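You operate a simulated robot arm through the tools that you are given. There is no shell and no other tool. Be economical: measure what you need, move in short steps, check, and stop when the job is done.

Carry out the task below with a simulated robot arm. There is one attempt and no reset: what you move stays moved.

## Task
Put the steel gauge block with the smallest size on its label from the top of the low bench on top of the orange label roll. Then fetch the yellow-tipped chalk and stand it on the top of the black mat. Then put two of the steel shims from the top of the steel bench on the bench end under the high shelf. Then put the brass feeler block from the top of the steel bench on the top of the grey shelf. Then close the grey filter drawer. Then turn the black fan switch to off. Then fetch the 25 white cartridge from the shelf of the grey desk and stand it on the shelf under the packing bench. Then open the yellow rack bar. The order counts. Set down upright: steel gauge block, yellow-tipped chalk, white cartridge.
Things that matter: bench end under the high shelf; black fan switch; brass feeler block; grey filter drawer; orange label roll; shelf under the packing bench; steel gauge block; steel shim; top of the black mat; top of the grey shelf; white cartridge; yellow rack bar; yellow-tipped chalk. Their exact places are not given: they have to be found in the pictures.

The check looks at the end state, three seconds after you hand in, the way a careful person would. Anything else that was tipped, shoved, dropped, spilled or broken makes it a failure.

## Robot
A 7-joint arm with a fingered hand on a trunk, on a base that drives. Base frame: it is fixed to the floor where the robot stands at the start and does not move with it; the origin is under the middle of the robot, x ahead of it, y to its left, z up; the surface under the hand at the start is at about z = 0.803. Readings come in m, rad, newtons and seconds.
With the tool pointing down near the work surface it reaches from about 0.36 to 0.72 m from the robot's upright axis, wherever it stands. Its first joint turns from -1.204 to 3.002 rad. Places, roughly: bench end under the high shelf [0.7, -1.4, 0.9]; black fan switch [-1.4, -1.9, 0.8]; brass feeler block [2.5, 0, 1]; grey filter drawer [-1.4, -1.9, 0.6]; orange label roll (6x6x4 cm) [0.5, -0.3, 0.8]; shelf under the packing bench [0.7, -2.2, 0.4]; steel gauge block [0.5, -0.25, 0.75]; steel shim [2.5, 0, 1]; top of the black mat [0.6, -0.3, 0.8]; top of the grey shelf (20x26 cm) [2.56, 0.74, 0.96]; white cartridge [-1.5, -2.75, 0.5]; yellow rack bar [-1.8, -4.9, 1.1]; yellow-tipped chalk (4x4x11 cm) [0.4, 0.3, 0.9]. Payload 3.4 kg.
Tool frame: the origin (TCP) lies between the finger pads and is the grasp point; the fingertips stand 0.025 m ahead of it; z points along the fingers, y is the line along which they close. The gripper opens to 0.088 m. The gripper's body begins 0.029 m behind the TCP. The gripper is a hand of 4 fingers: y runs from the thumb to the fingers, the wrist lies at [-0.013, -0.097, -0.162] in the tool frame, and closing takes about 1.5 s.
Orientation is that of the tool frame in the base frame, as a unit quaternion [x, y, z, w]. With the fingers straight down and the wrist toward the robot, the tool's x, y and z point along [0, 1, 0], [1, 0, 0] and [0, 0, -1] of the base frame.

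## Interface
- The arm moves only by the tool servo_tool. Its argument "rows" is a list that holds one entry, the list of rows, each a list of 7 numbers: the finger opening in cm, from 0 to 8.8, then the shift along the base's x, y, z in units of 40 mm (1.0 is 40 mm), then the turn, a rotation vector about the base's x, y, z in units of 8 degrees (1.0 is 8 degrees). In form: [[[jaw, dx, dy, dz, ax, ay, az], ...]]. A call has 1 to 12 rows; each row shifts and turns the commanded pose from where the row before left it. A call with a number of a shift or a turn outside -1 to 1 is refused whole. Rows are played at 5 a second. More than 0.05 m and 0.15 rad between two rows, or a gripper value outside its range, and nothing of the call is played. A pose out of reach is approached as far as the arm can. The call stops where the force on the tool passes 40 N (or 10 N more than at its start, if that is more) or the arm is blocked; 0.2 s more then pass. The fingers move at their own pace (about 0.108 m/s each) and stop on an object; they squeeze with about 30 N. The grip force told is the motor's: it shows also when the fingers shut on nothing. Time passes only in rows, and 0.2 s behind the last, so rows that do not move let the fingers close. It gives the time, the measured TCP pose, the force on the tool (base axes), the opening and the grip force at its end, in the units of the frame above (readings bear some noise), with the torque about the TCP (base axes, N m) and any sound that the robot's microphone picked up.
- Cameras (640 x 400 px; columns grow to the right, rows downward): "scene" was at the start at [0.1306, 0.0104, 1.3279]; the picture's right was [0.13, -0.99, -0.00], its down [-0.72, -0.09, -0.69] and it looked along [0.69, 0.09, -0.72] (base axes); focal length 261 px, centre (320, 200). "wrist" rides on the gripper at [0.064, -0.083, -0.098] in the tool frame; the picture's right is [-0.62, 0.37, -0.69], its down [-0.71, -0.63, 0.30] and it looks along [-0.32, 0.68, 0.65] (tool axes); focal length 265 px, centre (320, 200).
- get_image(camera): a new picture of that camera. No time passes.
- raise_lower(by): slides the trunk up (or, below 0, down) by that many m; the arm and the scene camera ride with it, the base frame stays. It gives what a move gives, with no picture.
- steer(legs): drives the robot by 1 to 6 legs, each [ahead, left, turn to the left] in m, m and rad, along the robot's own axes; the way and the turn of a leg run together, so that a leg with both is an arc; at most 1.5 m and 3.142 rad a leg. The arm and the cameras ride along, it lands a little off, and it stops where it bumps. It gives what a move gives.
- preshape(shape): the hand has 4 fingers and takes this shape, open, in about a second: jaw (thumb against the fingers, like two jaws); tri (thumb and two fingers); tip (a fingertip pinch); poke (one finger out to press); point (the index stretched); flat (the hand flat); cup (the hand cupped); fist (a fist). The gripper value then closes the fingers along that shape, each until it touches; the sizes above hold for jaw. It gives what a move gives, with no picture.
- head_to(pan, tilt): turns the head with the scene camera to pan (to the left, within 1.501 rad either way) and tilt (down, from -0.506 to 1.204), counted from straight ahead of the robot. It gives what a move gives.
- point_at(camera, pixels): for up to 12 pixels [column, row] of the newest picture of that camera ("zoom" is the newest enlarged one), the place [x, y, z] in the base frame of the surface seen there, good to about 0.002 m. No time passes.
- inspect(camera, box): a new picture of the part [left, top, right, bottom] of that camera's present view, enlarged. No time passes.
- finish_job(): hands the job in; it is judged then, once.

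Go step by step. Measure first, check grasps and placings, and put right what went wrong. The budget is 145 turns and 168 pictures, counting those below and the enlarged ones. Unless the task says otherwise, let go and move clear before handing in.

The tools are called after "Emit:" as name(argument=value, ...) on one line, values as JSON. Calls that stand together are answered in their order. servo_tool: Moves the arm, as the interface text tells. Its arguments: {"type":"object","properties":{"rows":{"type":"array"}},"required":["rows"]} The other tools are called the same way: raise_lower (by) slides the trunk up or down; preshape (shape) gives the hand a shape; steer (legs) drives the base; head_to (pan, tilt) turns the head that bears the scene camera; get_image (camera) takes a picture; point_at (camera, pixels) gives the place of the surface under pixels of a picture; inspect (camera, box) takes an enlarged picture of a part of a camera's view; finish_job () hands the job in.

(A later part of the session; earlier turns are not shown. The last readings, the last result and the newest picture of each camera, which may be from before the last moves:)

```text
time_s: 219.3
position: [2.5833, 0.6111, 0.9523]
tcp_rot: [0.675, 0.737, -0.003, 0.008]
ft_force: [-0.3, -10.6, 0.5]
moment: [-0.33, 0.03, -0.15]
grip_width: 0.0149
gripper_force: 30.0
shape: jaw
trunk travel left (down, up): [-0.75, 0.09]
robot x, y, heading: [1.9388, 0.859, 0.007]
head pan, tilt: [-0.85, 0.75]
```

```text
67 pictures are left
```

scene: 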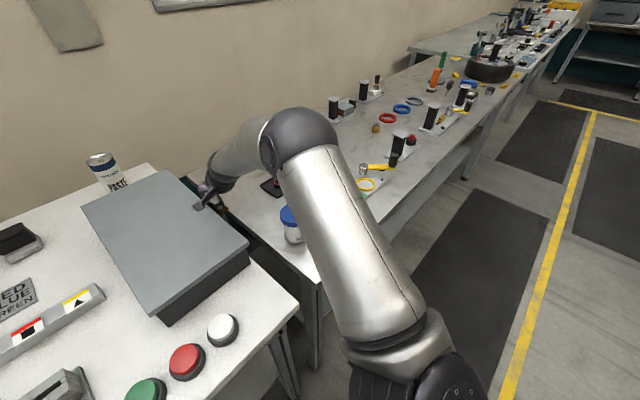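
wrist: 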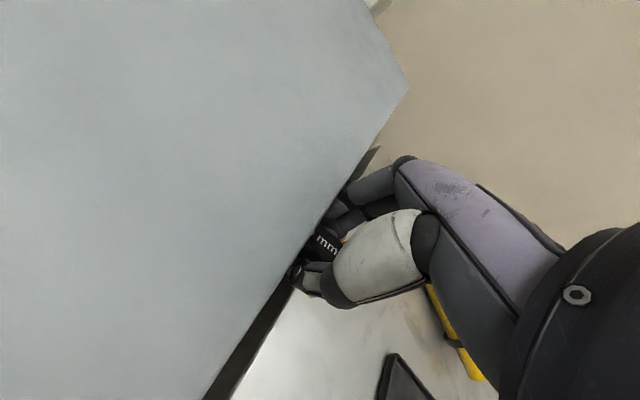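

The yellow cylinder lies knocked over near the hand, at wrist pixel (455,330). First ease off the shelf and raise.

Emit:
servo_tool(rows=[[[0, 0, -0.15, 0, 0, 0, 0], [0, 0, -0.1, 0.3, 0, 0, 0], [0, 0, 0, 0.8, 0, 0, 0], [0, 0, 0, 1, 0, 0, 0], [0, 0, 0, 1, 0, 0, 0], [0, 0, 0, 1, 0, 0, 0], [0, 0, 0, 1, 0, 0, 0], [0, 0, 0, 0, 0, 0, 0]]])

Emit:
get_image(camera="wrist")

Emit:
get_image(camera="scene")

```text
time_s: 221.1
position: [2.585, 0.6048, 1.1565]
tcp_rot: [0.676, 0.737, -0.003, 0.009]
ft_force: [0.2, 0.4, -1.7]
moment: [0.01, 0.02, 0.0]
grip_width: 0.0147
gripper_force: 29.9
shape: jaw
trunk travel left (down, up): [-0.75, 0.09]
robot x, y, heading: [1.9392, 0.8532, 0.012]
head pan, tilt: [-0.85, 0.75]
```

```text
66 pictures are left
```

wrist: 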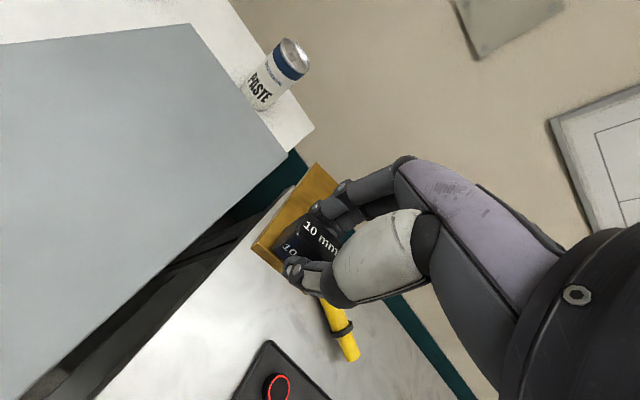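

```text
65 pictures are left
```

scene: 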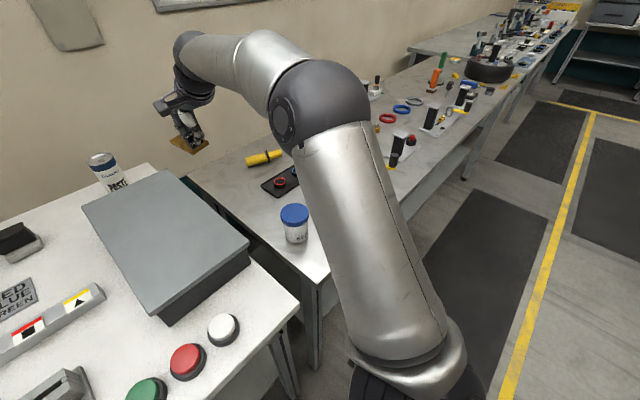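

The cylinder lies at about y 0.4. First the brass block onto the shelf; measure the shelf top.

Emit:
point_at(camera="scene", pixels=[[165, 172], [247, 245], [160, 313], [85, 208], [165, 240], [160, 185], [228, 240], [100, 212]])

Emit:
inspect(camera="scene", box=[160, 80, 320, 200])

```text
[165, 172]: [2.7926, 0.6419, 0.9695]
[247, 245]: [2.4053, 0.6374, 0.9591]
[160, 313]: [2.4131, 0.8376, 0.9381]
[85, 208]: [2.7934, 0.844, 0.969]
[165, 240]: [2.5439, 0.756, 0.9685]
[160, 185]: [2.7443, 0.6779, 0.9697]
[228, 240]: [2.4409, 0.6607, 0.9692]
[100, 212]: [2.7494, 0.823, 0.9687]
```

```text
3.33 times, centred on (240, 140) of scene
```

zoom: 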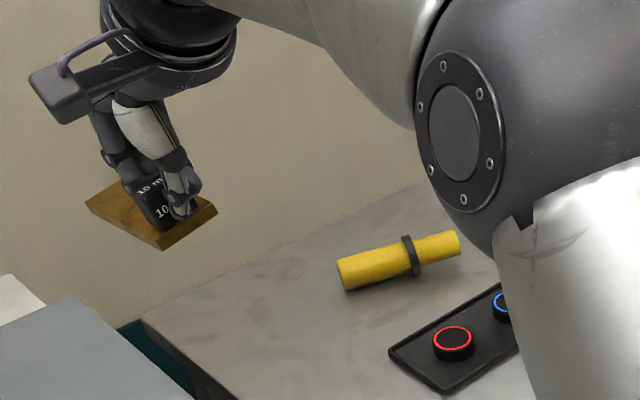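

Shelf top z 0.969, x 2.405–2.79, y 0.64–0.84. Drive left 0.1 and lower the block to its middle.

Emit:
steer(legs=[[0, 0.1, 0]])

Emit:
servo_tool(rows=[[[0, -0.75, 0.4, 0, 0, 0, 0], [0, -0.75, 0.4, 0, 0, 0, 0], [0, 0, 0, -0.9, 0, 0, 0], [0, 0, 0, -0.9, 0, 0, 0], [0, 0, 0, -0.9, 0, 0, 0], [0, 0, 0, -0.5, 0, 0, 0], [0, 0, 0, 0, 0, 0, 0]]])

Emit:
head_to(pan=-0.5, tilt=0.8)

Emit:
inspect(camera="scene", box=[200, 80, 400, 220])

```text
time_s: 222.2
position: [2.5817, 0.7045, 1.1558]
tcp_rot: [0.676, 0.737, -0.003, 0.009]
ft_force: [-0.2, 0.2, -1.7]
moment: [-0.05, 0.04, 0.0]
grip_width: 0.0151
gripper_force: 29.6
shape: jaw
trunk travel left (down, up): [-0.75, 0.09]
robot x, y, heading: [1.9385, 0.9545, 0.016]
head pan, tilt: [-0.85, 0.75]
```

```text
time_s: 223.8
position: [2.5197, 0.7384, 1.0295]
tcp_rot: [0.675, 0.738, -0.002, 0.009]
ft_force: [0.0, 0.8, -0.6]
moment: [0.0, 0.07, 0.02]
grip_width: 0.015
gripper_force: 29.8
shape: jaw
trunk travel left (down, up): [-0.75, 0.09]
robot x, y, heading: [1.9404, 0.9517, 0.012]
head pan, tilt: [-0.85, 0.75]
```

```text
time_s: 224.7
position: [2.5198, 0.7367, 1.0293]
tcp_rot: [0.675, 0.738, -0.003, 0.008]
ft_force: [0.5, 0.0, -0.4]
moment: [-0.01, 0.03, 0.01]
grip_width: 0.0149
gripper_force: 29.6
shape: jaw
trunk travel left (down, up): [-0.75, 0.09]
robot x, y, heading: [1.933, 0.9524, 0.017]
head pan, tilt: [-0.499, 0.799]
```

```text
2.86 times, centred on (300, 150) of scene
```

zoom: 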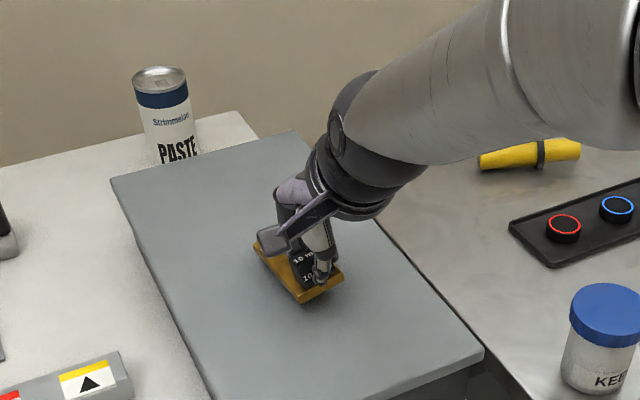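

Lower to contact.

Emit:
servo_tool(rows=[[[0, 0, 0, -0.3, 0, 0, 0], [0, 0, 0, -0.15, 0, 0, 0], [0, 0, 0, 0, 0, 0, 0]]])

Emit:
servo_tool(rows=[[[0, 0, 0, -0.06, 0, 0, 0], [0, 0, 0, 0, 0, 0, 0]]])

```text
time_s: 225.5
position: [2.5208, 0.7367, 1.0102]
tcp_rot: [0.675, 0.737, -0.003, 0.009]
ft_force: [0.5, -0.4, 0.3]
moment: [0.03, -0.1, -0.02]
grip_width: 0.0153
gripper_force: 29.8
shape: jaw
trunk travel left (down, up): [-0.75, 0.09]
robot x, y, heading: [1.9387, 0.9555, 0.016]
head pan, tilt: [-0.499, 0.799]
```

```text
time_s: 226.1
position: [2.5192, 0.7366, 1.0088]
tcp_rot: [0.676, 0.737, -0.003, 0.01]
ft_force: [0.0, -1.7, 4.3]
moment: [0.05, -0.17, -0.04]
grip_width: 0.0153
gripper_force: 30.2
shape: jaw
trunk travel left (down, up): [-0.75, 0.09]
robot x, y, heading: [1.9363, 0.9512, 0.015]
head pan, tilt: [-0.499, 0.799]
```

Emit:
servo_tool(rows=[[[2, 0, 0, 0, 0, 0, 0], [3, 0, 0, 0, 0, 0, 0], [4, 0, 0, 0, 0, 0, 0], [4.5, 0, 0, 0, 0, 0, 0], [4.5, 0, 0, 0.3, 0, 0, 0], [4.5, 0, 0, 0.9, 0, 0, 0], [4.5, 0, 0, 1, 0, 0, 0], [4.5, 0, 0, 1, 0, 0, 0], [4.5, 0, 0, 1, 0, 0, 0]]])

Emit:
head_to(pan=-0.7, tilt=0.75)

Emit:
get_image(camera="scene")

Emit:
inspect(camera="scene", box=[240, 90, 440, 230])

```text
time_s: 228.1
position: [2.519, 0.7378, 1.1768]
tcp_rot: [0.676, 0.737, -0.003, 0.009]
ft_force: [0.4, -0.4, 1.3]
moment: [0.01, -0.02, 0.01]
grip_width: 0.0445
gripper_force: 0.0
shape: jaw
trunk travel left (down, up): [-0.75, 0.09]
robot x, y, heading: [1.9362, 0.9546, 0.014]
head pan, tilt: [-0.499, 0.799]
```

```text
time_s: 228.8
position: [2.5192, 0.7374, 1.1759]
tcp_rot: [0.676, 0.736, -0.003, 0.009]
ft_force: [0.0, 0.2, 1.1]
moment: [0.01, 0.01, 0.0]
grip_width: 0.0446
gripper_force: 0.0
shape: jaw
trunk travel left (down, up): [-0.75, 0.09]
robot x, y, heading: [1.9328, 0.9533, 0.015]
head pan, tilt: [-0.7, 0.75]
```

```text
62 pictures are left
```

scene: 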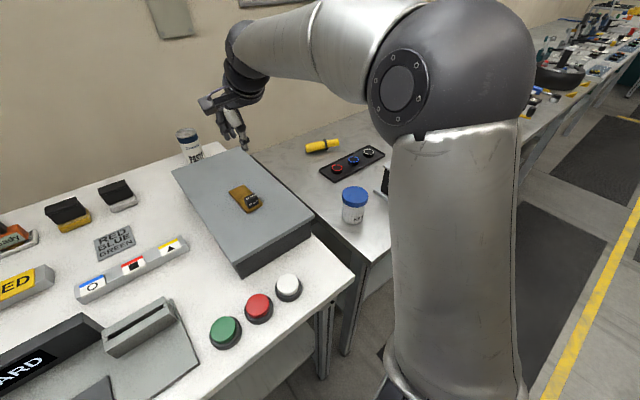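

```text
2.86 times, centred on (340, 160) of scene
```

zoom: 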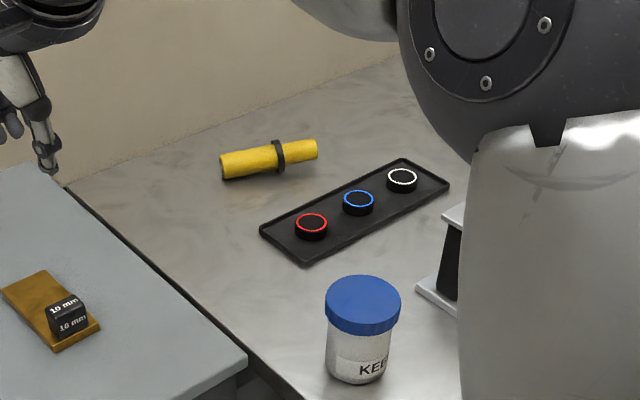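

Brass block rests on the shelf. Now I must re-stand the yellow cylinder I knocked over; drive right 0.37 and look closely, also measuring how near the base is to the bench.

Emit:
steer(legs=[[0, -0.37, -0.015]])

Emit:
head_to(pan=-0.1, tilt=1.0)

Emit:
get_image(camera="scene")

Emit:
inspect(camera="scene", box=[250, 60, 410, 180])

```text
time_s: 231.2
position: [2.5174, 0.3554, 1.1776]
tcp_rot: [0.682, 0.731, -0.004, 0.009]
ft_force: [0.3, -0.7, 0.6]
moment: [-0.01, -0.01, 0.01]
grip_width: 0.0446
gripper_force: 0.0
shape: jaw
trunk travel left (down, up): [-0.75, 0.09]
robot x, y, heading: [1.9392, 0.5805, -0.001]
head pan, tilt: [-0.7, 0.75]
```

```text
time_s: 232.2
position: [2.516, 0.3566, 1.1772]
tcp_rot: [0.682, 0.731, -0.003, 0.008]
ft_force: [-0.1, -0.4, 0.4]
moment: [-0.03, 0.01, 0.01]
grip_width: 0.0447
gripper_force: 0.0
shape: jaw
trunk travel left (down, up): [-0.75, 0.09]
robot x, y, heading: [1.9407, 0.5824, -0.004]
head pan, tilt: [-0.099, 1.0]
```

```text
60 pictures are left
```

scene: 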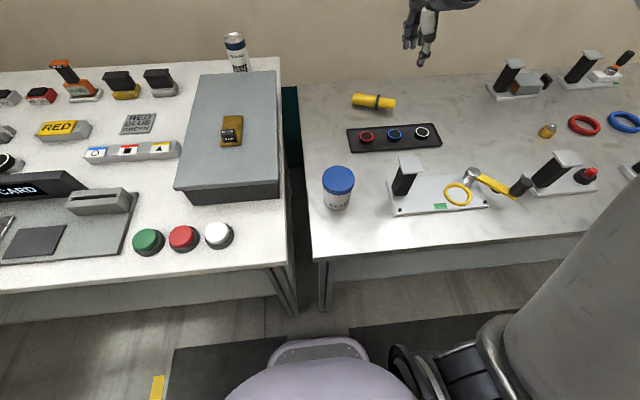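

```text
3.33 times, centred on (330, 120) of scene
```

zoom: 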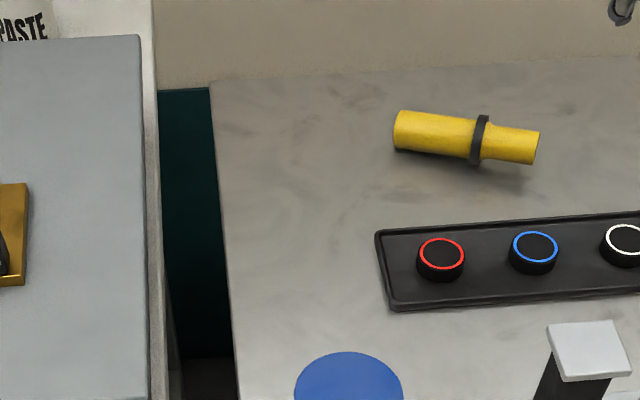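

Emit:
point_at(camera="zoom", pixels=[[398, 128], [435, 132], [470, 138], [482, 138], [500, 145], [534, 148], [440, 158], [482, 165], [510, 162], [378, 235], [395, 308], [345, 375]])

Emit:
point_at(camera="scene", pixels=[[320, 345], [360, 345], [290, 345], [320, 262]])

```text
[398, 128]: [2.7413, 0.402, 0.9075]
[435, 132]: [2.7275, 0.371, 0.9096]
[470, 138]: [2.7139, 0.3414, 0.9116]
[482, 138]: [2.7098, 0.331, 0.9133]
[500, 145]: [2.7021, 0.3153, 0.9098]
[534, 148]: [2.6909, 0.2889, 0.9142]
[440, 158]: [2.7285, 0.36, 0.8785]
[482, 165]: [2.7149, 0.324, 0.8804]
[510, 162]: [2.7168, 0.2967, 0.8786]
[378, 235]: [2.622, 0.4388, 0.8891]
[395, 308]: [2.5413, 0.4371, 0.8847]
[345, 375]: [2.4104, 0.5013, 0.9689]
```

```text
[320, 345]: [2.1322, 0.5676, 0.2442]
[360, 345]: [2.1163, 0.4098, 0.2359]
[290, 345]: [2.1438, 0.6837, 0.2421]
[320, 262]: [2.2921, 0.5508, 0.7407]
```

Cylinder: thick (top) end at (2.741,0.402), thin end (2.691,0.289), axis z≈0.895; the base front has ~0.12 m of room to the bench edge. Move base forward 0.11, right 0.06 and grasp its thick part with yaw -24°.

Emit:
steer(legs=[[0.1, -0.06, 0]])

Emit:
servo_tool(rows=[[[5.5, 0.5, 0.3, -0.3, 0, 0, -0.6], [5.5, 0.5, 0.3, -0.3, 0, 0, -0.6], [5.5, 0.5, 0.3, -0.3, 0, 0, -0.6], [5.5, 0.5, 0.3, -0.3, 0, 0, -0.6], [5.5, 0, 0, 0, 0, 0, -0.6], [5.5, 0, 0, 0, 0, 0, -0.6], [5.5, 0, 0, 0, 0, 0, 0]]])

Emit:
get_image(camera="wrist")

```text
time_s: 233.4
position: [2.6193, 0.2958, 1.1775]
tcp_rot: [0.682, 0.731, -0.004, 0.009]
ft_force: [0.0, -0.5, -0.1]
moment: [0.01, 0.0, -0.01]
grip_width: 0.0444
gripper_force: 0.1
shape: jaw
trunk travel left (down, up): [-0.75, 0.09]
robot x, y, heading: [2.0407, 0.5204, -0.006]
head pan, tilt: [-0.099, 1.0]
```

```text
time_s: 235.0
position: [2.6992, 0.3433, 1.1286]
tcp_rot: [0.843, 0.537, -0.006, 0.007]
ft_force: [-0.4, -0.3, 0.3]
moment: [0.03, 0.0, -0.02]
grip_width: 0.0546
gripper_force: 0.0
shape: jaw
trunk travel left (down, up): [-0.75, 0.09]
robot x, y, heading: [2.0374, 0.5259, -0.002]
head pan, tilt: [-0.099, 1.0]
```

```text
58 pictures are left
```

wrist: 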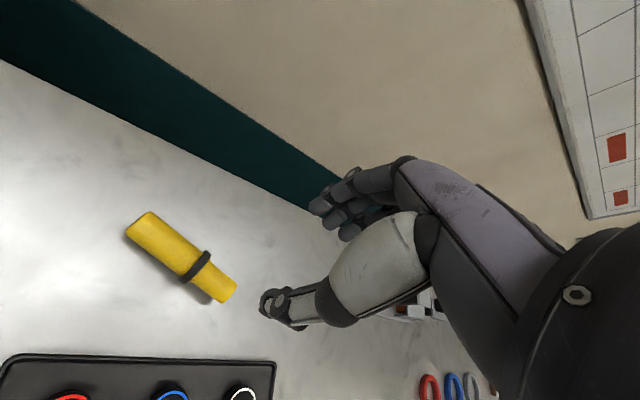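

Emit:
point_at(camera="wrist", pixels=[[140, 225], [165, 245], [190, 262], [200, 268], [225, 292], [150, 215], [130, 240]])

Emit:
servo_tool(rows=[[[5.5, 0.7, 0.64, 0, 0, 0, 0], [5.5, 0, 0, -1, 0, 0, 0], [5.5, 0, 0, -1, 0, 0, 0], [5.5, 0, 0, -1, 0, 0, 0], [5.5, 0, 0, -0.9, 0, 0, 0], [5.5, 0, 0, 0, 0, 0, 0]]])

Emit:
get_image(camera="wrist")

```text
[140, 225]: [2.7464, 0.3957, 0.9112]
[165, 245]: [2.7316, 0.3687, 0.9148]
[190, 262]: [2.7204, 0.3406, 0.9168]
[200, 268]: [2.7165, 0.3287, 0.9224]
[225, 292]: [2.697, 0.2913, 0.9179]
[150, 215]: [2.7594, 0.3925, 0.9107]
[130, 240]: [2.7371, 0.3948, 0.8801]
```

```text
time_s: 236.4
position: [2.7271, 0.3694, 0.9723]
tcp_rot: [0.842, 0.539, -0.004, 0.007]
ft_force: [-0.8, -0.6, -0.2]
moment: [-0.01, 0.0, 0.01]
grip_width: 0.0547
gripper_force: 0.1
shape: jaw
trunk travel left (down, up): [-0.75, 0.09]
robot x, y, heading: [2.0429, 0.5218, -0.006]
head pan, tilt: [-0.099, 1.0]
```

```text
57 pictures are left
```

wrist: 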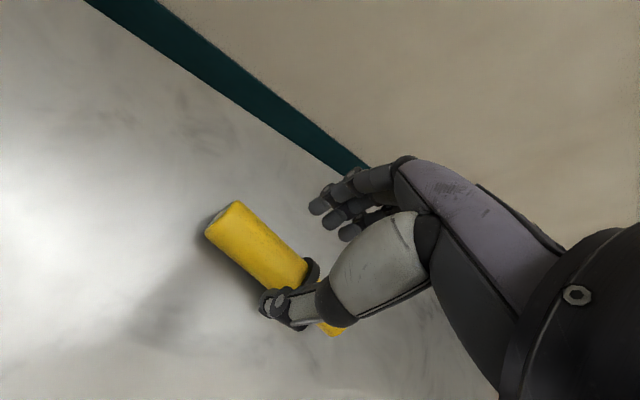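

Emit:
servo_tool(rows=[[[5.5, 0.25, 0.17, -0.5, 0, 0, 0], [5.5, 0, 0, -0.6, 0, 0, 0], [5.5, 0, 0, -0.45, 0, 0, 0], [5.5, 0, 0, 0, 0, 0, 0]]])

Emit:
get_image(camera="wrist")

```text
time_s: 237.4
position: [2.7396, 0.3774, 0.912]
tcp_rot: [0.842, 0.539, -0.005, 0.008]
ft_force: [-1.0, 0.5, 0.1]
moment: [-0.03, 0.02, 0.01]
grip_width: 0.0545
gripper_force: 0.1
shape: jaw
trunk travel left (down, up): [-0.75, 0.09]
robot x, y, heading: [2.0403, 0.5223, -0.006]
head pan, tilt: [-0.099, 1.0]
```

```text
56 pictures are left
```

wrist: 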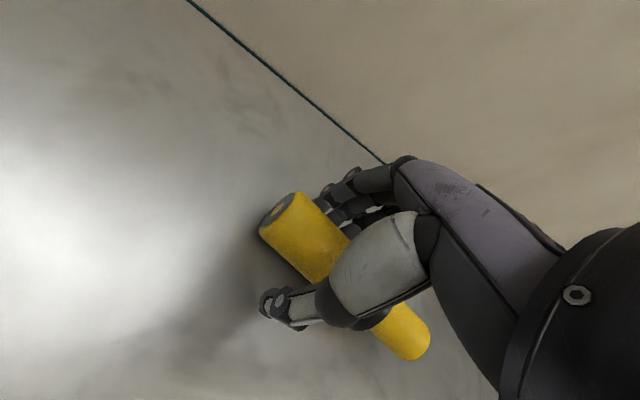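

Good; the thick part is between thumb and fingers. Close and lift.

Emit:
servo_tool(rows=[[[3, 0, 0, 0, 0, 0, 0], [0, 0, 0, 0, 0, 0, 0], [0, 0, 0, 0, 0, 0, 0], [0, 0, 0, 0, 0, 0, 0], [0, 0, 0, 0, 0, 0, 0], [0, 0, 0, 0, 0, 0, 0], [0, 0, 0, 0.7, 0, 0, 0], [0, -0.4, 0, 0.9, 0, 0, 0], [0, -0.6, 0, 1, 0, 0, 0], [0, -0.6, 0, 1, 0, 0, 0], [0, 0, 0, 1, 0, 0, 0], [0, 0, 0, 0, 0, 0, 0]]])

Emit:
get_image(camera="wrist")

```text
time_s: 240.0
position: [2.6715, 0.3762, 1.0931]
tcp_rot: [0.843, 0.538, -0.006, 0.008]
ft_force: [0.3, -0.3, -1.7]
moment: [0.04, -0.03, -0.02]
grip_width: 0.0253
gripper_force: 30.6
shape: jaw
trunk travel left (down, up): [-0.75, 0.09]
robot x, y, heading: [2.0411, 0.5291, 0.0]
head pan, tilt: [-0.099, 1.0]
```

```text
55 pictures are left
```

wrist: 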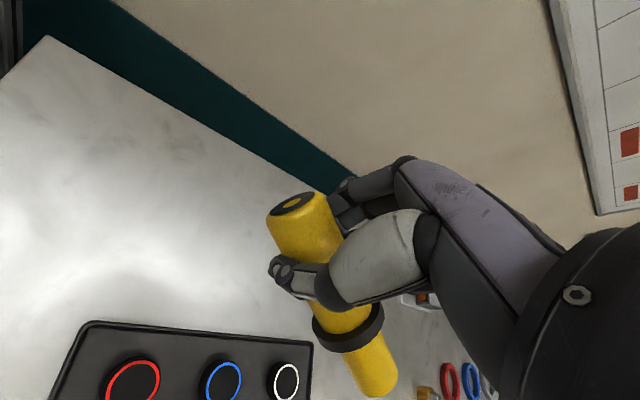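

Held. Rotate 90° about the closing axis to bring it upright, in the air.

Emit:
servo_tool(rows=[[[0, 0, 0, 0, 0.906, -0.423, 0], [0, 0, 0, 0, 0.906, -0.423, 0], [0, 0, 0, 0, 0.906, -0.423, 0], [0, 0, 0, 0, 0.906, -0.423, 0], [0, 0, 0, 0, 0.906, -0.423, 0], [0, 0, 0, 0, 0.906, -0.423, 0], [0, 0, 0, 0, 0.906, -0.423, 0], [0, 0, 0, 0, 0.906, -0.423, 0], [0, 0, 0, 0, 0.906, -0.423, 0], [0, 0, 0, 0, 0.906, -0.423, 0], [0, 0, 0, 0, 0.906, -0.423, 0], [0, 0, 0, 0, 0.15, -0.07, 0]]])

Emit:
get_image(camera="scene")

```text
time_s: 242.6
position: [2.6741, 0.3753, 1.0951]
tcp_rot: [0.606, 0.384, 0.59, -0.371]
ft_force: [-0.2, 0.1, -1.6]
moment: [-0.07, -0.02, 0.0]
grip_width: 0.0247
gripper_force: 29.8
shape: jaw
trunk travel left (down, up): [-0.75, 0.09]
robot x, y, heading: [2.0395, 0.5257, -0.004]
head pan, tilt: [-0.099, 1.0]
```

```text
54 pictures are left
```

scene: 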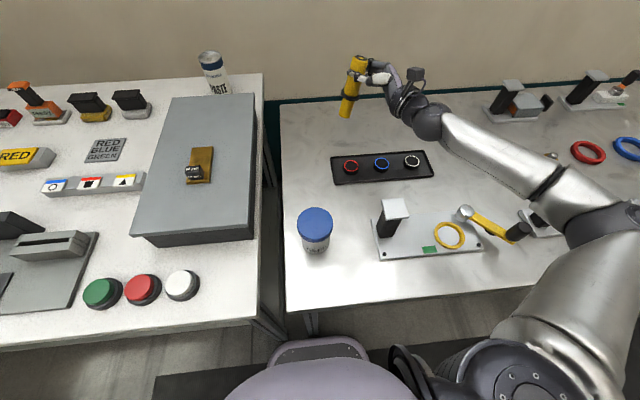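

Upright reached, but the forearm now runs low over the bench to the right. Check its height before lowering.

Emit:
point_at(camera="scene", pixels=[[430, 120], [480, 140], [530, 170], [570, 200], [610, 230], [545, 235], [349, 112], [358, 62], [352, 88]])

Emit:
inspect(camera="scene", box=[310, 40, 450, 140])

```text
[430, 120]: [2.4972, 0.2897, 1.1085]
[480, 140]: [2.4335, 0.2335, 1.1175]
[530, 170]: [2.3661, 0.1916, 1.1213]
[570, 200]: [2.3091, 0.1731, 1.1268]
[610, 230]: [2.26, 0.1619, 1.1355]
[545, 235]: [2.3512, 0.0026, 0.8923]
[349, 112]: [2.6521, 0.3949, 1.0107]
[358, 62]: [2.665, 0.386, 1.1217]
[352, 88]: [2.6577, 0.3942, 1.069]
```

```text
4.00 times, centred on (380, 90) of scene
```

zoom: 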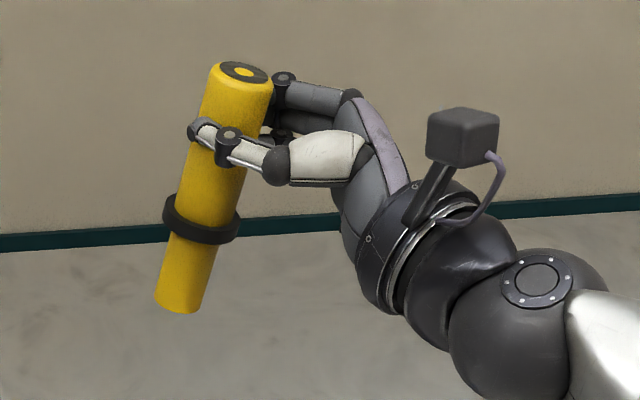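

The forearm would hit posts if lowered here, so I'll stand the cylinder at the clear front-edge strip near (2.30,0.44) instead, then regrip it from above. Raise, correct its ~10° lean, and back up.

Emit:
servo_tool(rows=[[[0, 0, 0, 0.7, -0.36, -0.5, 0], [0, 0, 0, 0.7, -0.36, -0.5, 0], [0, 0, 0, 0, 0, 0, 0]]])

Emit:
steer(legs=[[-0.37, 0.06, 0]])

Emit:
get_image(camera="scene")

Emit:
inspect(camera="scene", box=[280, 60, 440, 180])

```text
time_s: 243.4
position: [2.6734, 0.3754, 1.1515]
tcp_rot: [0.582, 0.439, 0.609, -0.313]
ft_force: [-0.3, -0.4, -2.3]
moment: [-0.03, 0.02, 0.02]
grip_width: 0.0248
gripper_force: 29.9
shape: jaw
trunk travel left (down, up): [-0.75, 0.09]
robot x, y, heading: [2.0439, 0.5238, -0.005]
head pan, tilt: [-0.099, 1.0]
```

```text
time_s: 245.7
position: [2.3069, 0.4329, 1.1516]
tcp_rot: [0.582, 0.436, 0.612, -0.31]
ft_force: [0.4, -0.4, -1.4]
moment: [-0.02, 0.0, -0.02]
grip_width: 0.0249
gripper_force: 30.4
shape: jaw
trunk travel left (down, up): [-0.75, 0.09]
robot x, y, heading: [1.6761, 0.5894, -0.016]
head pan, tilt: [-0.099, 1.0]
```

```text
52 pictures are left
```

scene: 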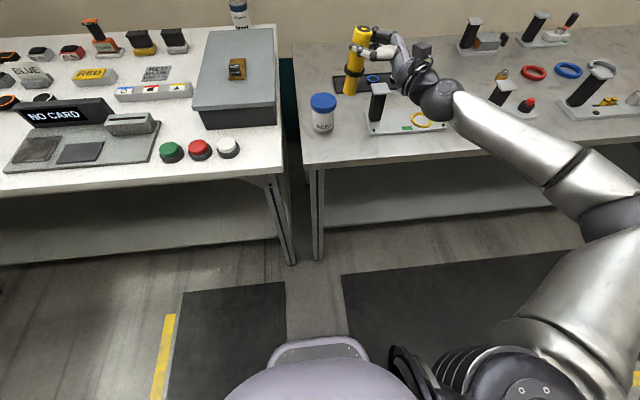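

```text
3.33 times, centred on (360, 120) of scene
```

zoom: 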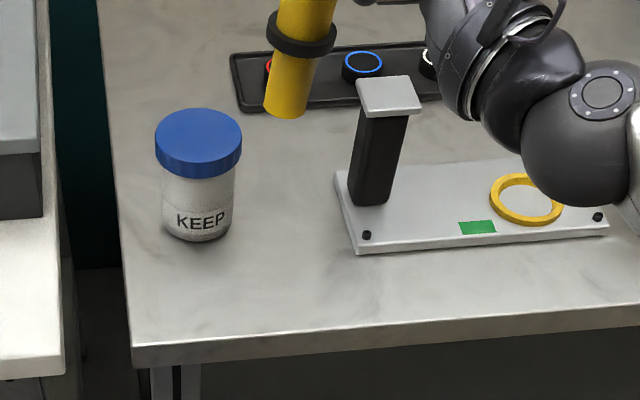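

Emit:
point_at(camera="zoom", pixels=[[280, 260], [285, 300], [200, 238], [340, 250], [250, 335]])

Emit:
point_at(camera="scene", pixels=[[351, 88], [354, 76], [362, 36], [358, 58], [440, 95], [500, 125], [560, 165]])

```text
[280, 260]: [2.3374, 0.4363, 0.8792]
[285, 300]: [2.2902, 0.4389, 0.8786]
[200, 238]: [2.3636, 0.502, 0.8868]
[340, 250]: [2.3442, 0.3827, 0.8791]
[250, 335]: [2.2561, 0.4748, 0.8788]
```

```text
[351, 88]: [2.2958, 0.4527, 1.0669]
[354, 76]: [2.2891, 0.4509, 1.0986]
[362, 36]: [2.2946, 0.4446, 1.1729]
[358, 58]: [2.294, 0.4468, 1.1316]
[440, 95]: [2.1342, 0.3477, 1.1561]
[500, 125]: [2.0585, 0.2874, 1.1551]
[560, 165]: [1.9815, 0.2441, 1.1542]
```

Remaining lean is ~0.065 rad toward -y; correct it and lower to near contact.

Emit:
servo_tool(rows=[[[0, 0, 0, -0.5, -0.46, 0, 0], [0, 0, 0, -0.9, 0, 0, 0], [0, 0, 0, -0.9, 0, 0, 0], [0, 0, 0, -0.9, 0, 0, 0], [0, 0, 0, -0.6, 0, 0, 0], [0, 0, 0, 0, 0, 0, 0]]])

Emit:
inspect(camera="scene", box=[290, 60, 450, 180])

```text
time_s: 247.1
position: [2.3066, 0.4356, 0.9999]
tcp_rot: [0.593, 0.456, 0.597, -0.291]
ft_force: [-0.2, 0.8, -1.1]
moment: [-0.01, 0.0, 0.02]
grip_width: 0.0247
gripper_force: 30.0
shape: jaw
trunk travel left (down, up): [-0.75, 0.09]
robot x, y, heading: [1.6748, 0.587, -0.008]
head pan, tilt: [-0.099, 1.0]
```

```text
3.33 times, centred on (370, 120) of scene
```

zoom: 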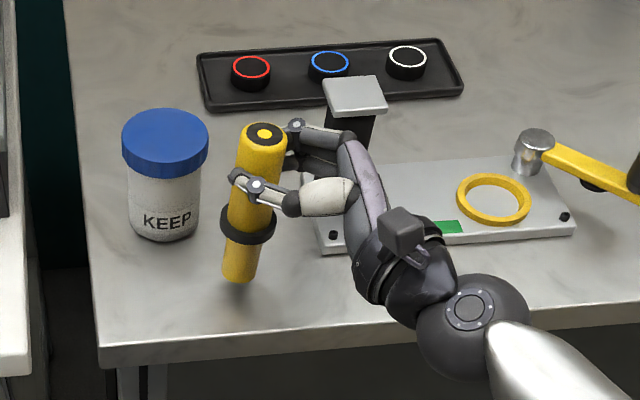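

Emit:
point_at(camera="zoom", pixels=[[240, 268], [238, 275], [243, 195], [262, 155], [240, 290]])

Emit:
servo_tool(rows=[[[0, 0, 0, -0.3, 0, 0, 0], [0, 0, 0, 0, 0, 0, 0]]])

```text
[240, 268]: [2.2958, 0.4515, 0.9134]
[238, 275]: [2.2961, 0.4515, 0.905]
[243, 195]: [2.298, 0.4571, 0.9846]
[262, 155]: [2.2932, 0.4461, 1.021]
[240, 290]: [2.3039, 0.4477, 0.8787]
```

```text
time_s: 247.7
position: [2.3066, 0.4344, 0.9864]
tcp_rot: [0.593, 0.455, 0.597, -0.291]
ft_force: [0.3, 0.0, -0.7]
moment: [-0.01, 0.02, 0.0]
grip_width: 0.0244
gripper_force: 30.2
shape: jaw
trunk travel left (down, up): [-0.75, 0.09]
robot x, y, heading: [1.6741, 0.5846, -0.009]
head pan, tilt: [-0.099, 1.0]
```

Emit:
servo_tool(rows=[[[0, 0, 0, -0.1, -0.25, 0, 0], [0, 0, 0, 0, 0, 0, 0]]])

Emit:
servo_tool(rows=[[[0, 0, 0, -0.07, 0, 0, 0], [0, 0, 0, 0, 0, 0, 0]]])

```text
time_s: 248.3
position: [2.3063, 0.4348, 0.9843]
tcp_rot: [0.598, 0.465, 0.589, -0.282]
ft_force: [-1.2, 1.5, -1.0]
moment: [0.01, -0.01, 0.0]
grip_width: 0.0249
gripper_force: 29.8
shape: jaw
trunk travel left (down, up): [-0.75, 0.09]
robot x, y, heading: [1.674, 0.5805, -0.012]
head pan, tilt: [-0.099, 1.0]
```

```text
time_s: 248.9
position: [2.3062, 0.4347, 0.9826]
tcp_rot: [0.596, 0.466, 0.59, -0.281]
ft_force: [0.6, 0.1, 6.5]
moment: [0.03, -0.12, 0.01]
grip_width: 0.0248
gripper_force: 30.2
shape: jaw
trunk travel left (down, up): [-0.75, 0.09]
robot x, y, heading: [1.6793, 0.5813, -0.008]
head pan, tilt: [-0.099, 1.0]
```

Contact. Release gradually and check.

Emit:
servo_tool(rows=[[[2.7, 0, 0, 0, 0, 0, 0], [3.0, 0, 0, 0, 0, 0, 0], [3.4, 0, 0, 0, 0, 0, 0], [4, 0, 0, 0, 0, 0, 0], [5, 0, 0, 0, 0, 0, 0], [5.5, 0, 0, 0, 0, 0, 0]]])

Emit:
inspect(camera="scene", box=[290, 60, 450, 180])

```text
time_s: 250.3
position: [2.3069, 0.4345, 0.9805]
tcp_rot: [0.597, 0.466, 0.589, -0.281]
ft_force: [0.7, 0.2, 0.5]
moment: [0.02, 0.0, 0.01]
grip_width: 0.0547
gripper_force: 0.0
shape: jaw
trunk travel left (down, up): [-0.75, 0.09]
robot x, y, heading: [1.6764, 0.5811, -0.01]
head pan, tilt: [-0.099, 1.0]
```

```text
3.33 times, centred on (370, 120) of scene
```

zoom: 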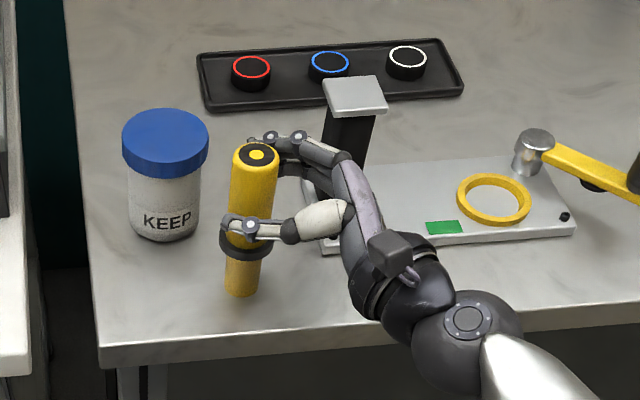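

Standing. Retract along the finger direction, then raise and turn the hand down again.

Emit:
servo_tool(rows=[[[5.5, -0.22, -0.44, 0.07, 0, 0, 0], [5.5, -0.44, -0.88, 0.15, 0, 0, 0], [5.5, -0.44, -0.88, 0.15, 0, 0, 0], [5.5, -0.2, 0, 1, 0, 0, 0], [5.5, -0.2, 0, 1, 0, 0, 0], [5.5, 0, 0, 1, 0, 0, 0], [5.5, 0, 0, 1, 0, 0, 0], [5.5, 0, 0, 0, 0, 0, 0]]])

Emit:
get_image(camera="scene")

```text
time_s: 252.1
position: [2.2476, 0.3441, 1.1557]
tcp_rot: [0.598, 0.466, 0.589, -0.281]
ft_force: [-1.5, -0.3, 0.2]
moment: [0.02, -0.02, 0.0]
grip_width: 0.0545
gripper_force: 0.2
shape: jaw
trunk travel left (down, up): [-0.75, 0.09]
robot x, y, heading: [1.6747, 0.585, -0.014]
head pan, tilt: [-0.099, 1.0]
```

```text
48 pictures are left
```

scene: 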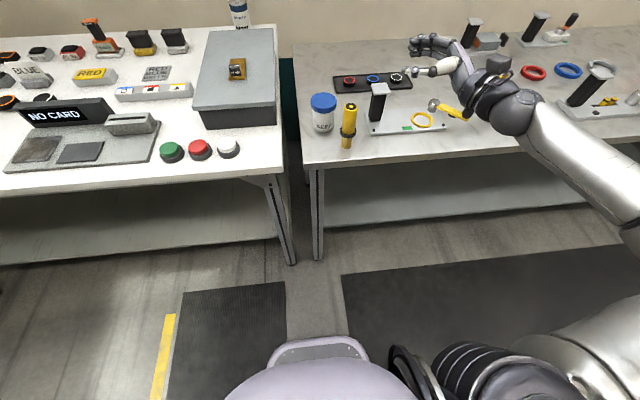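

Turn the hand back to pointing down.

Emit:
servo_tool(rows=[[[5.5, 0, 0, 0, -0.855, 0.354, 0.076], [5.5, 0, 0, 0, -0.855, 0.354, 0.076], [5.5, 0, 0, 0, -0.855, 0.354, 0.076], [5.5, 0, 0, 0, -0.855, 0.354, 0.076], [5.5, 0, 0, 0, -0.855, 0.354, 0.076], [5.5, 0, 0, 0, -0.855, 0.354, 0.076], [5.5, 0, 0, 0, -0.855, 0.354, 0.076], [5.5, 0, 0, 0, -0.855, 0.354, 0.076], [5.5, 0, 0, 0, -0.855, 0.354, 0.076], [5.5, 0, 0, 0, -0.855, 0.354, 0.076], [5.5, 0, 0, 0, -0.855, 0.354, 0.076], [5.5, 0, 0, 0, 0, 0, 0]]])

Emit:
steer(legs=[[0.06, 0.1, 0]])

Emit:
inspect(camera="scene", box=[310, 60, 430, 150])

```text
time_s: 254.7
position: [2.2482, 0.3454, 1.1556]
tcp_rot: [0.743, 0.669, 0.001, 0.0]
ft_force: [-0.7, -0.5, 1.0]
moment: [-0.01, -0.02, -0.02]
grip_width: 0.0544
gripper_force: 0.0
shape: jaw
trunk travel left (down, up): [-0.75, 0.09]
robot x, y, heading: [1.6724, 0.5863, -0.008]
head pan, tilt: [-0.099, 1.0]
```

```text
time_s: 256.0
position: [2.3093, 0.4415, 1.1566]
tcp_rot: [0.744, 0.668, 0.0, 0.0]
ft_force: [0.9, 0.5, -1.2]
moment: [-0.01, 0.0, 0.02]
grip_width: 0.055
gripper_force: 0.0
shape: jaw
trunk travel left (down, up): [-0.75, 0.09]
robot x, y, heading: [1.7392, 0.68, -0.011]
head pan, tilt: [-0.099, 1.0]
```

```text
4.44 times, centred on (370, 105) of scene
```

zoom: 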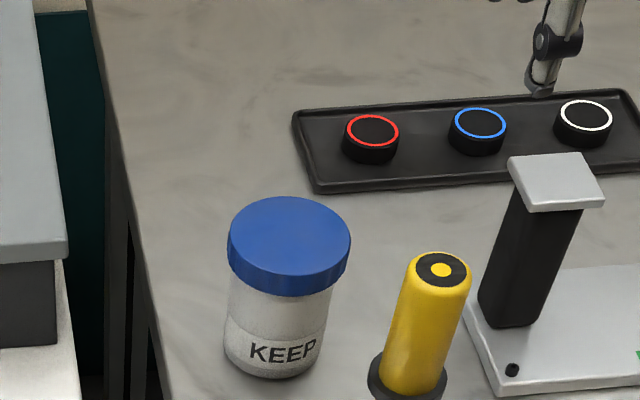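

Emit:
point_at(camera="zoom", pixels=[[441, 269], [441, 256], [441, 282], [425, 269], [458, 269], [553, 180], [290, 225]])

Emit:
servo_tool(rows=[[[5.5, 0, 0, -1, 0, 0, 0], [5.5, 0, 0, -1, 0, 0, 0], [5.5, 0, 0, 0, 0, 0, 0]]])

Emit:
get_image(camera="wrist")

```text
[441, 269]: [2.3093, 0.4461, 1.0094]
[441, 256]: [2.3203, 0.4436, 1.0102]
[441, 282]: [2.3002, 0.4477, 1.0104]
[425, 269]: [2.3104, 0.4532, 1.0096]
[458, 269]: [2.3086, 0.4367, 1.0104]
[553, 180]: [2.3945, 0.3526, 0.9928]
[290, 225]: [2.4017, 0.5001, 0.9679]
```

```text
time_s: 256.8
position: [2.3083, 0.4406, 1.0765]
tcp_rot: [0.744, 0.669, 0.001, 0.0]
ft_force: [-0.5, 0.7, 0.1]
moment: [-0.01, 0.0, 0.0]
grip_width: 0.0545
gripper_force: 0.1
shape: jaw
trunk travel left (down, up): [-0.75, 0.09]
robot x, y, heading: [1.7379, 0.6843, -0.015]
head pan, tilt: [-0.099, 1.0]
```

```text
46 pictures are left
```

wrist: 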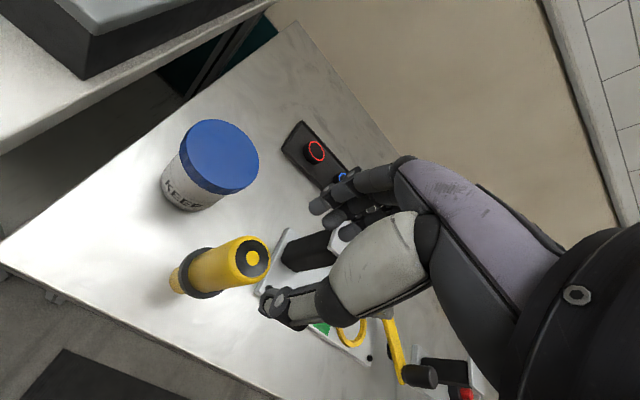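

Emit:
servo_tool(rows=[[[5.2, 0, 0.13, -0.7, 0, 0, 0], [5.2, 0, 0, -0.8, 0, 0, 0], [5.2, 0, 0, -0.66, 0, 0, 0], [5.2, 0, 0, 0, 0, 0, 0]]])

Emit:
servo_tool(rows=[[[3.5, 0, 0, 0, 0, 0, 0], [2.8, 0, 0, 0, 0, 0, 0], [1, 0, 0, 0, 0, 0, 0], [0, 0, 0, 0, 0, 0, 0], [0, 0, 0, 0, 0, 0, 0], [0, 0, 0, 0, 0, 0, 0], [0, 0, 0, 0.6, 0, 0, 0], [0, 0, 0, 1, 0, 0, 0], [0, 0, 0, 1, 0, 0, 0], [0, 0, 0, 1, 0, 0, 0], [0, 0, 0, 0.5, 0, 0, 0], [0, 0, 0, 0, 0, 0, 0]]])

Emit:
get_image(camera="wrist")

```text
time_s: 257.8
position: [2.3073, 0.4443, 0.9898]
tcp_rot: [0.744, 0.668, 0.001, 0.001]
ft_force: [0.5, -0.2, -0.3]
moment: [-0.01, 0.01, 0.02]
grip_width: 0.0523
gripper_force: 0.1
shape: jaw
trunk travel left (down, up): [-0.75, 0.09]
robot x, y, heading: [1.7373, 0.6843, -0.017]
head pan, tilt: [-0.099, 1.0]
```

```text
time_s: 260.4
position: [2.3071, 0.4466, 1.1535]
tcp_rot: [0.744, 0.668, 0.001, -0.002]
ft_force: [0.5, -0.4, -1.7]
moment: [0.0, 0.01, 0.01]
grip_width: 0.0269
gripper_force: 30.1
shape: jaw
trunk travel left (down, up): [-0.75, 0.09]
robot x, y, heading: [1.7387, 0.6776, -0.012]
head pan, tilt: [-0.099, 1.0]
```

```text
45 pictures are left
```

wrist: 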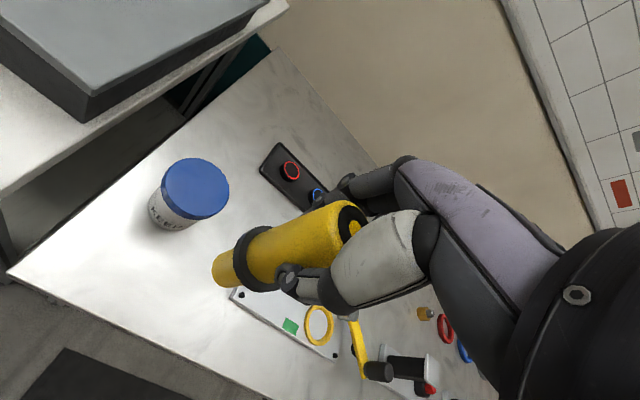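

Cylinder held upright. Raise a bit more and drive toward its original spot (2.660,0.097).

Emit:
servo_tool(rows=[[[0, 0, 0, 0.8, 0, 0, 0], [0, 0, 0, 0, 0, 0, 0]]])

Emit:
steer(legs=[[0, -0.35, 0.01], [0.29, 0, 0]])

Emit:
get_image(camera="scene")

```text
time_s: 261.0
position: [2.3088, 0.4463, 1.1866]
tcp_rot: [0.744, 0.668, 0.001, -0.002]
ft_force: [0.2, 0.6, -1.8]
moment: [0.01, 0.03, 0.03]
grip_width: 0.0267
gripper_force: 29.8
shape: jaw
trunk travel left (down, up): [-0.75, 0.09]
robot x, y, heading: [1.7386, 0.6803, -0.013]
head pan, tilt: [-0.099, 1.0]
```

```text
time_s: 264.8
position: [2.5917, 0.0907, 1.1856]
tcp_rot: [0.744, 0.668, 0.001, -0.001]
ft_force: [0.1, 0.3, -1.1]
moment: [0.0, -0.01, -0.01]
grip_width: 0.0269
gripper_force: 30.4
shape: jaw
trunk travel left (down, up): [-0.75, 0.09]
robot x, y, heading: [2.0215, 0.3242, -0.012]
head pan, tilt: [-0.099, 1.0]
```

```text
44 pictures are left
```

scene: 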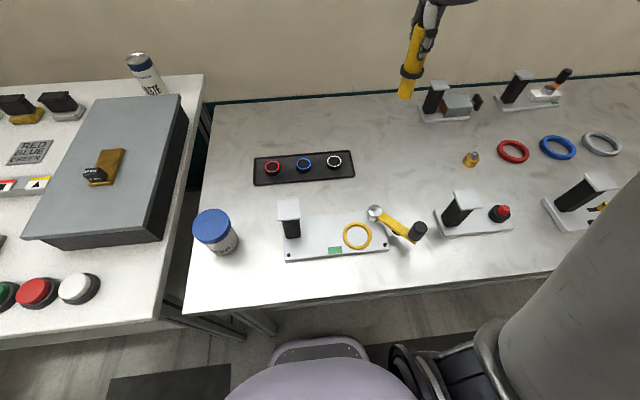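

Emit:
servo_tool(rows=[[[0, 0.85, 0.08, 0, 0, 0, 0], [0, 0.85, 0.08, 0, 0, 0, 0], [0, 0, 0, -1, 0, 0, 0], [0, 0, 0, -1, 0, 0, 0], [0, 0, 0, -1, 0, 0, 0], [0, 0, 0, -1, 0, 0, 0], [0, 0, 0, -0.65, 0, 0, 0], [0, 0, 0, 0, 0, 0, 0]]])

Emit:
servo_tool(rows=[[[0, 0, 0, -0.12, 0, 0, 0], [0, 0, 0, 0, 0, 0, 0]]])

Emit:
inspect(camera="scene", box=[330, 60, 490, 180])

```text
time_s: 266.6
position: [2.6582, 0.0973, 1.0]
tcp_rot: [0.744, 0.668, 0.001, -0.001]
ft_force: [-0.2, -0.3, -0.4]
moment: [0.01, 0.04, 0.01]
grip_width: 0.0267
gripper_force: 29.6
shape: jaw
trunk travel left (down, up): [-0.75, 0.09]
robot x, y, heading: [2.0242, 0.3239, -0.013]
head pan, tilt: [-0.099, 1.0]
```

```text
time_s: 267.2
position: [2.6591, 0.0966, 0.9955]
tcp_rot: [0.743, 0.669, 0.001, -0.002]
ft_force: [0.0, 0.0, -1.6]
moment: [0.0, 0.01, -0.01]
grip_width: 0.0268
gripper_force: 30.0
shape: jaw
trunk travel left (down, up): [-0.75, 0.09]
robot x, y, heading: [2.0233, 0.3248, -0.014]
head pan, tilt: [-0.099, 1.0]
```

```text
3.33 times, centred on (410, 120) of scene
```

zoom: 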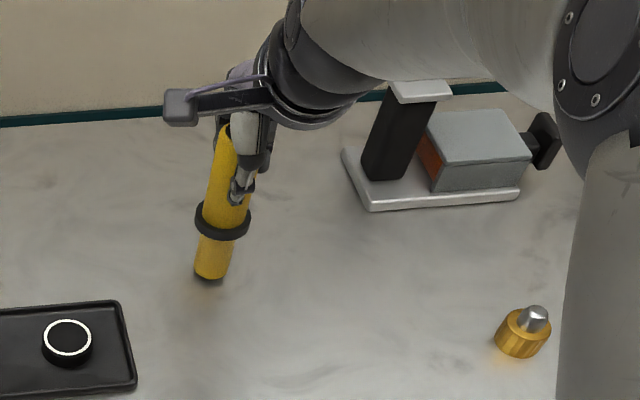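

Emit:
servo_tool(rows=[[[0, 0, 0, -0.12, 0, 0, 0], [0, 0, 0, 0, 0, 0, 0]]])

Emit:
servo_tool(rows=[[[0, 0, 0, -0.05, 0, 0, 0], [0, 0, 0, 0, 0, 0, 0]]])

```text
time_s: 267.8
position: [2.658, 0.0975, 0.9895]
tcp_rot: [0.744, 0.668, 0.0, -0.001]
ft_force: [0.2, 0.6, -2.2]
moment: [0.02, -0.03, -0.01]
grip_width: 0.0266
gripper_force: 30.1
shape: jaw
trunk travel left (down, up): [-0.75, 0.09]
robot x, y, heading: [2.0205, 0.33, -0.016]
head pan, tilt: [-0.099, 1.0]
```

```text
time_s: 268.4
position: [2.6593, 0.0981, 0.9887]
tcp_rot: [0.744, 0.668, 0.002, 0.0]
ft_force: [-1.0, 0.1, 3.7]
moment: [-0.01, -0.04, 0.0]
grip_width: 0.027
gripper_force: 30.6
shape: jaw
trunk travel left (down, up): [-0.75, 0.09]
robot x, y, heading: [2.0236, 0.323, -0.009]
head pan, tilt: [-0.099, 1.0]
```

Contact. Release, rise, check.

Emit:
servo_tool(rows=[[[2.9, 0, 0, 0, 0, 0, 0], [3.3, 0, 0, 0, 0, 0, 0], [4, 0, 0, 0, 0, 0, 0], [5, 0, 0, 0, 0, 0, 0], [5, 0, 0, 0.3, 0, 0, 0], [5, 0, 0, 0.8, 0, 0, 0], [5, 0, 0, 1, 0, 0, 0], [5, 0, 0, 1, 0, 0, 0], [5, 0, 0, 1, 0, 0, 0], [5, -0.8, 0, 0.5, 0, 0, 0], [5, 0, 0, 0, 0, 0, 0]]])

Emit:
get_image(camera="scene")

```text
time_s: 270.8
position: [2.6265, 0.0975, 1.1713]
tcp_rot: [0.744, 0.669, 0.0, -0.001]
ft_force: [0.2, 0.2, -0.6]
moment: [-0.02, 0.04, -0.02]
grip_width: 0.0497
gripper_force: 0.1
shape: jaw
trunk travel left (down, up): [-0.75, 0.09]
robot x, y, heading: [2.023, 0.3258, -0.013]
head pan, tilt: [-0.099, 1.0]
```

```text
42 pictures are left
```

scene: 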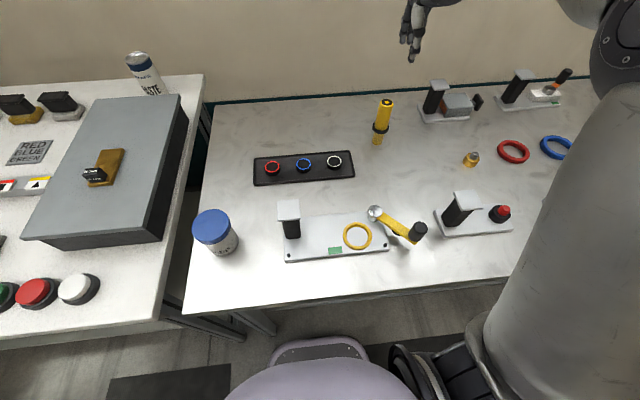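

The cylinder is back upright in its place. Next, drive round the low bench to the grey filter drawer side (around (-1.4,-1.9)).

Emit:
steer(legs=[[-0.6, 0, 0.012], [0, 0.95, 0], [-1.5, 0, 0], [-0.3, 0, 0], [0, -1.5, 0], [0, -0.9, 0]])

Emit:
head_to(pan=-1.5, tilt=0.45)

Emit:
get_image(camera="scene")

```text
time_s: 297.6
position: [0.2426, -1.1465, 1.1722]
tcp_rot: [0.729, 0.685, 0.002, -0.004]
ft_force: [-0.1, 2.3, -0.4]
moment: [-0.13, -0.01, 0.08]
grip_width: 0.0499
gripper_force: 0.1
shape: jaw
trunk travel left (down, up): [-0.75, 0.09]
robot x, y, heading: [-0.3667, -0.9462, 0.011]
head pan, tilt: [-0.099, 1.0]
stopped in leg 6: the force on the tool passed its limit at 56 N (the readings are from after the stop); the commanded pose is now the measured one
```

```text
time_s: 299.1
position: [0.244, -1.1479, 1.1714]
tcp_rot: [0.73, 0.684, 0.002, -0.005]
ft_force: [-0.4, 5.0, -0.4]
moment: [-0.26, 0.06, 0.14]
grip_width: 0.0498
gripper_force: 0.1
shape: jaw
trunk travel left (down, up): [-0.75, 0.09]
robot x, y, heading: [-0.3679, -0.9478, 0.013]
head pan, tilt: [-1.499, 0.45]
```

```text
41 pictures are left
```

scene: 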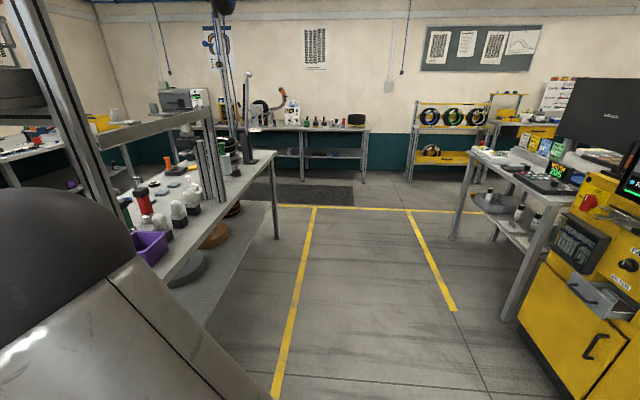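

The hand touched the packing bench's bin shelf/post. Back off left and check.

Emit:
steer(legs=[[0, 0.25, 0]])

Emit:
head_to(pan=-0.7, tilt=0.45)

Emit:
get_image(camera="scene")

```text
time_s: 301.0
position: [0.241, -0.9019, 1.1711]
tcp_rot: [0.73, 0.683, 0.003, -0.005]
ft_force: [-0.8, 0.3, -0.5]
moment: [0.0, -0.02, -0.01]
grip_width: 0.0494
gripper_force: 0.0
shape: jaw
trunk travel left (down, up): [-0.75, 0.09]
robot x, y, heading: [-0.3685, -0.6949, 0.007]
head pan, tilt: [-1.499, 0.45]
```

```text
time_s: 302.1
position: [0.2393, -0.9022, 1.1717]
tcp_rot: [0.73, 0.683, 0.003, -0.005]
ft_force: [0.0, -0.2, -0.4]
moment: [0.0, -0.01, 0.02]
grip_width: 0.0494
gripper_force: 0.0
shape: jaw
trunk travel left (down, up): [-0.75, 0.09]
robot x, y, heading: [-0.3664, -0.6966, 0.01]
head pan, tilt: [-0.7, 0.45]
```

```text
40 pictures are left
```

scene: 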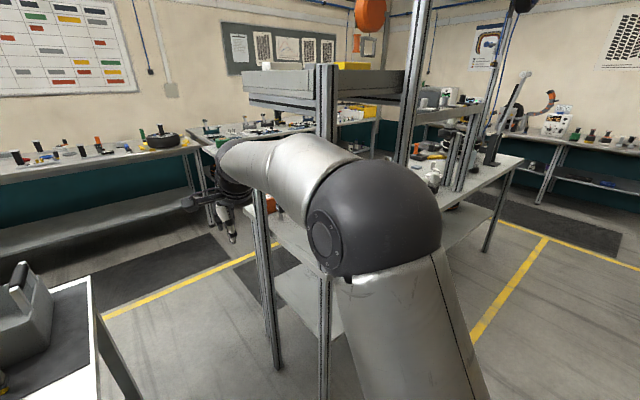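

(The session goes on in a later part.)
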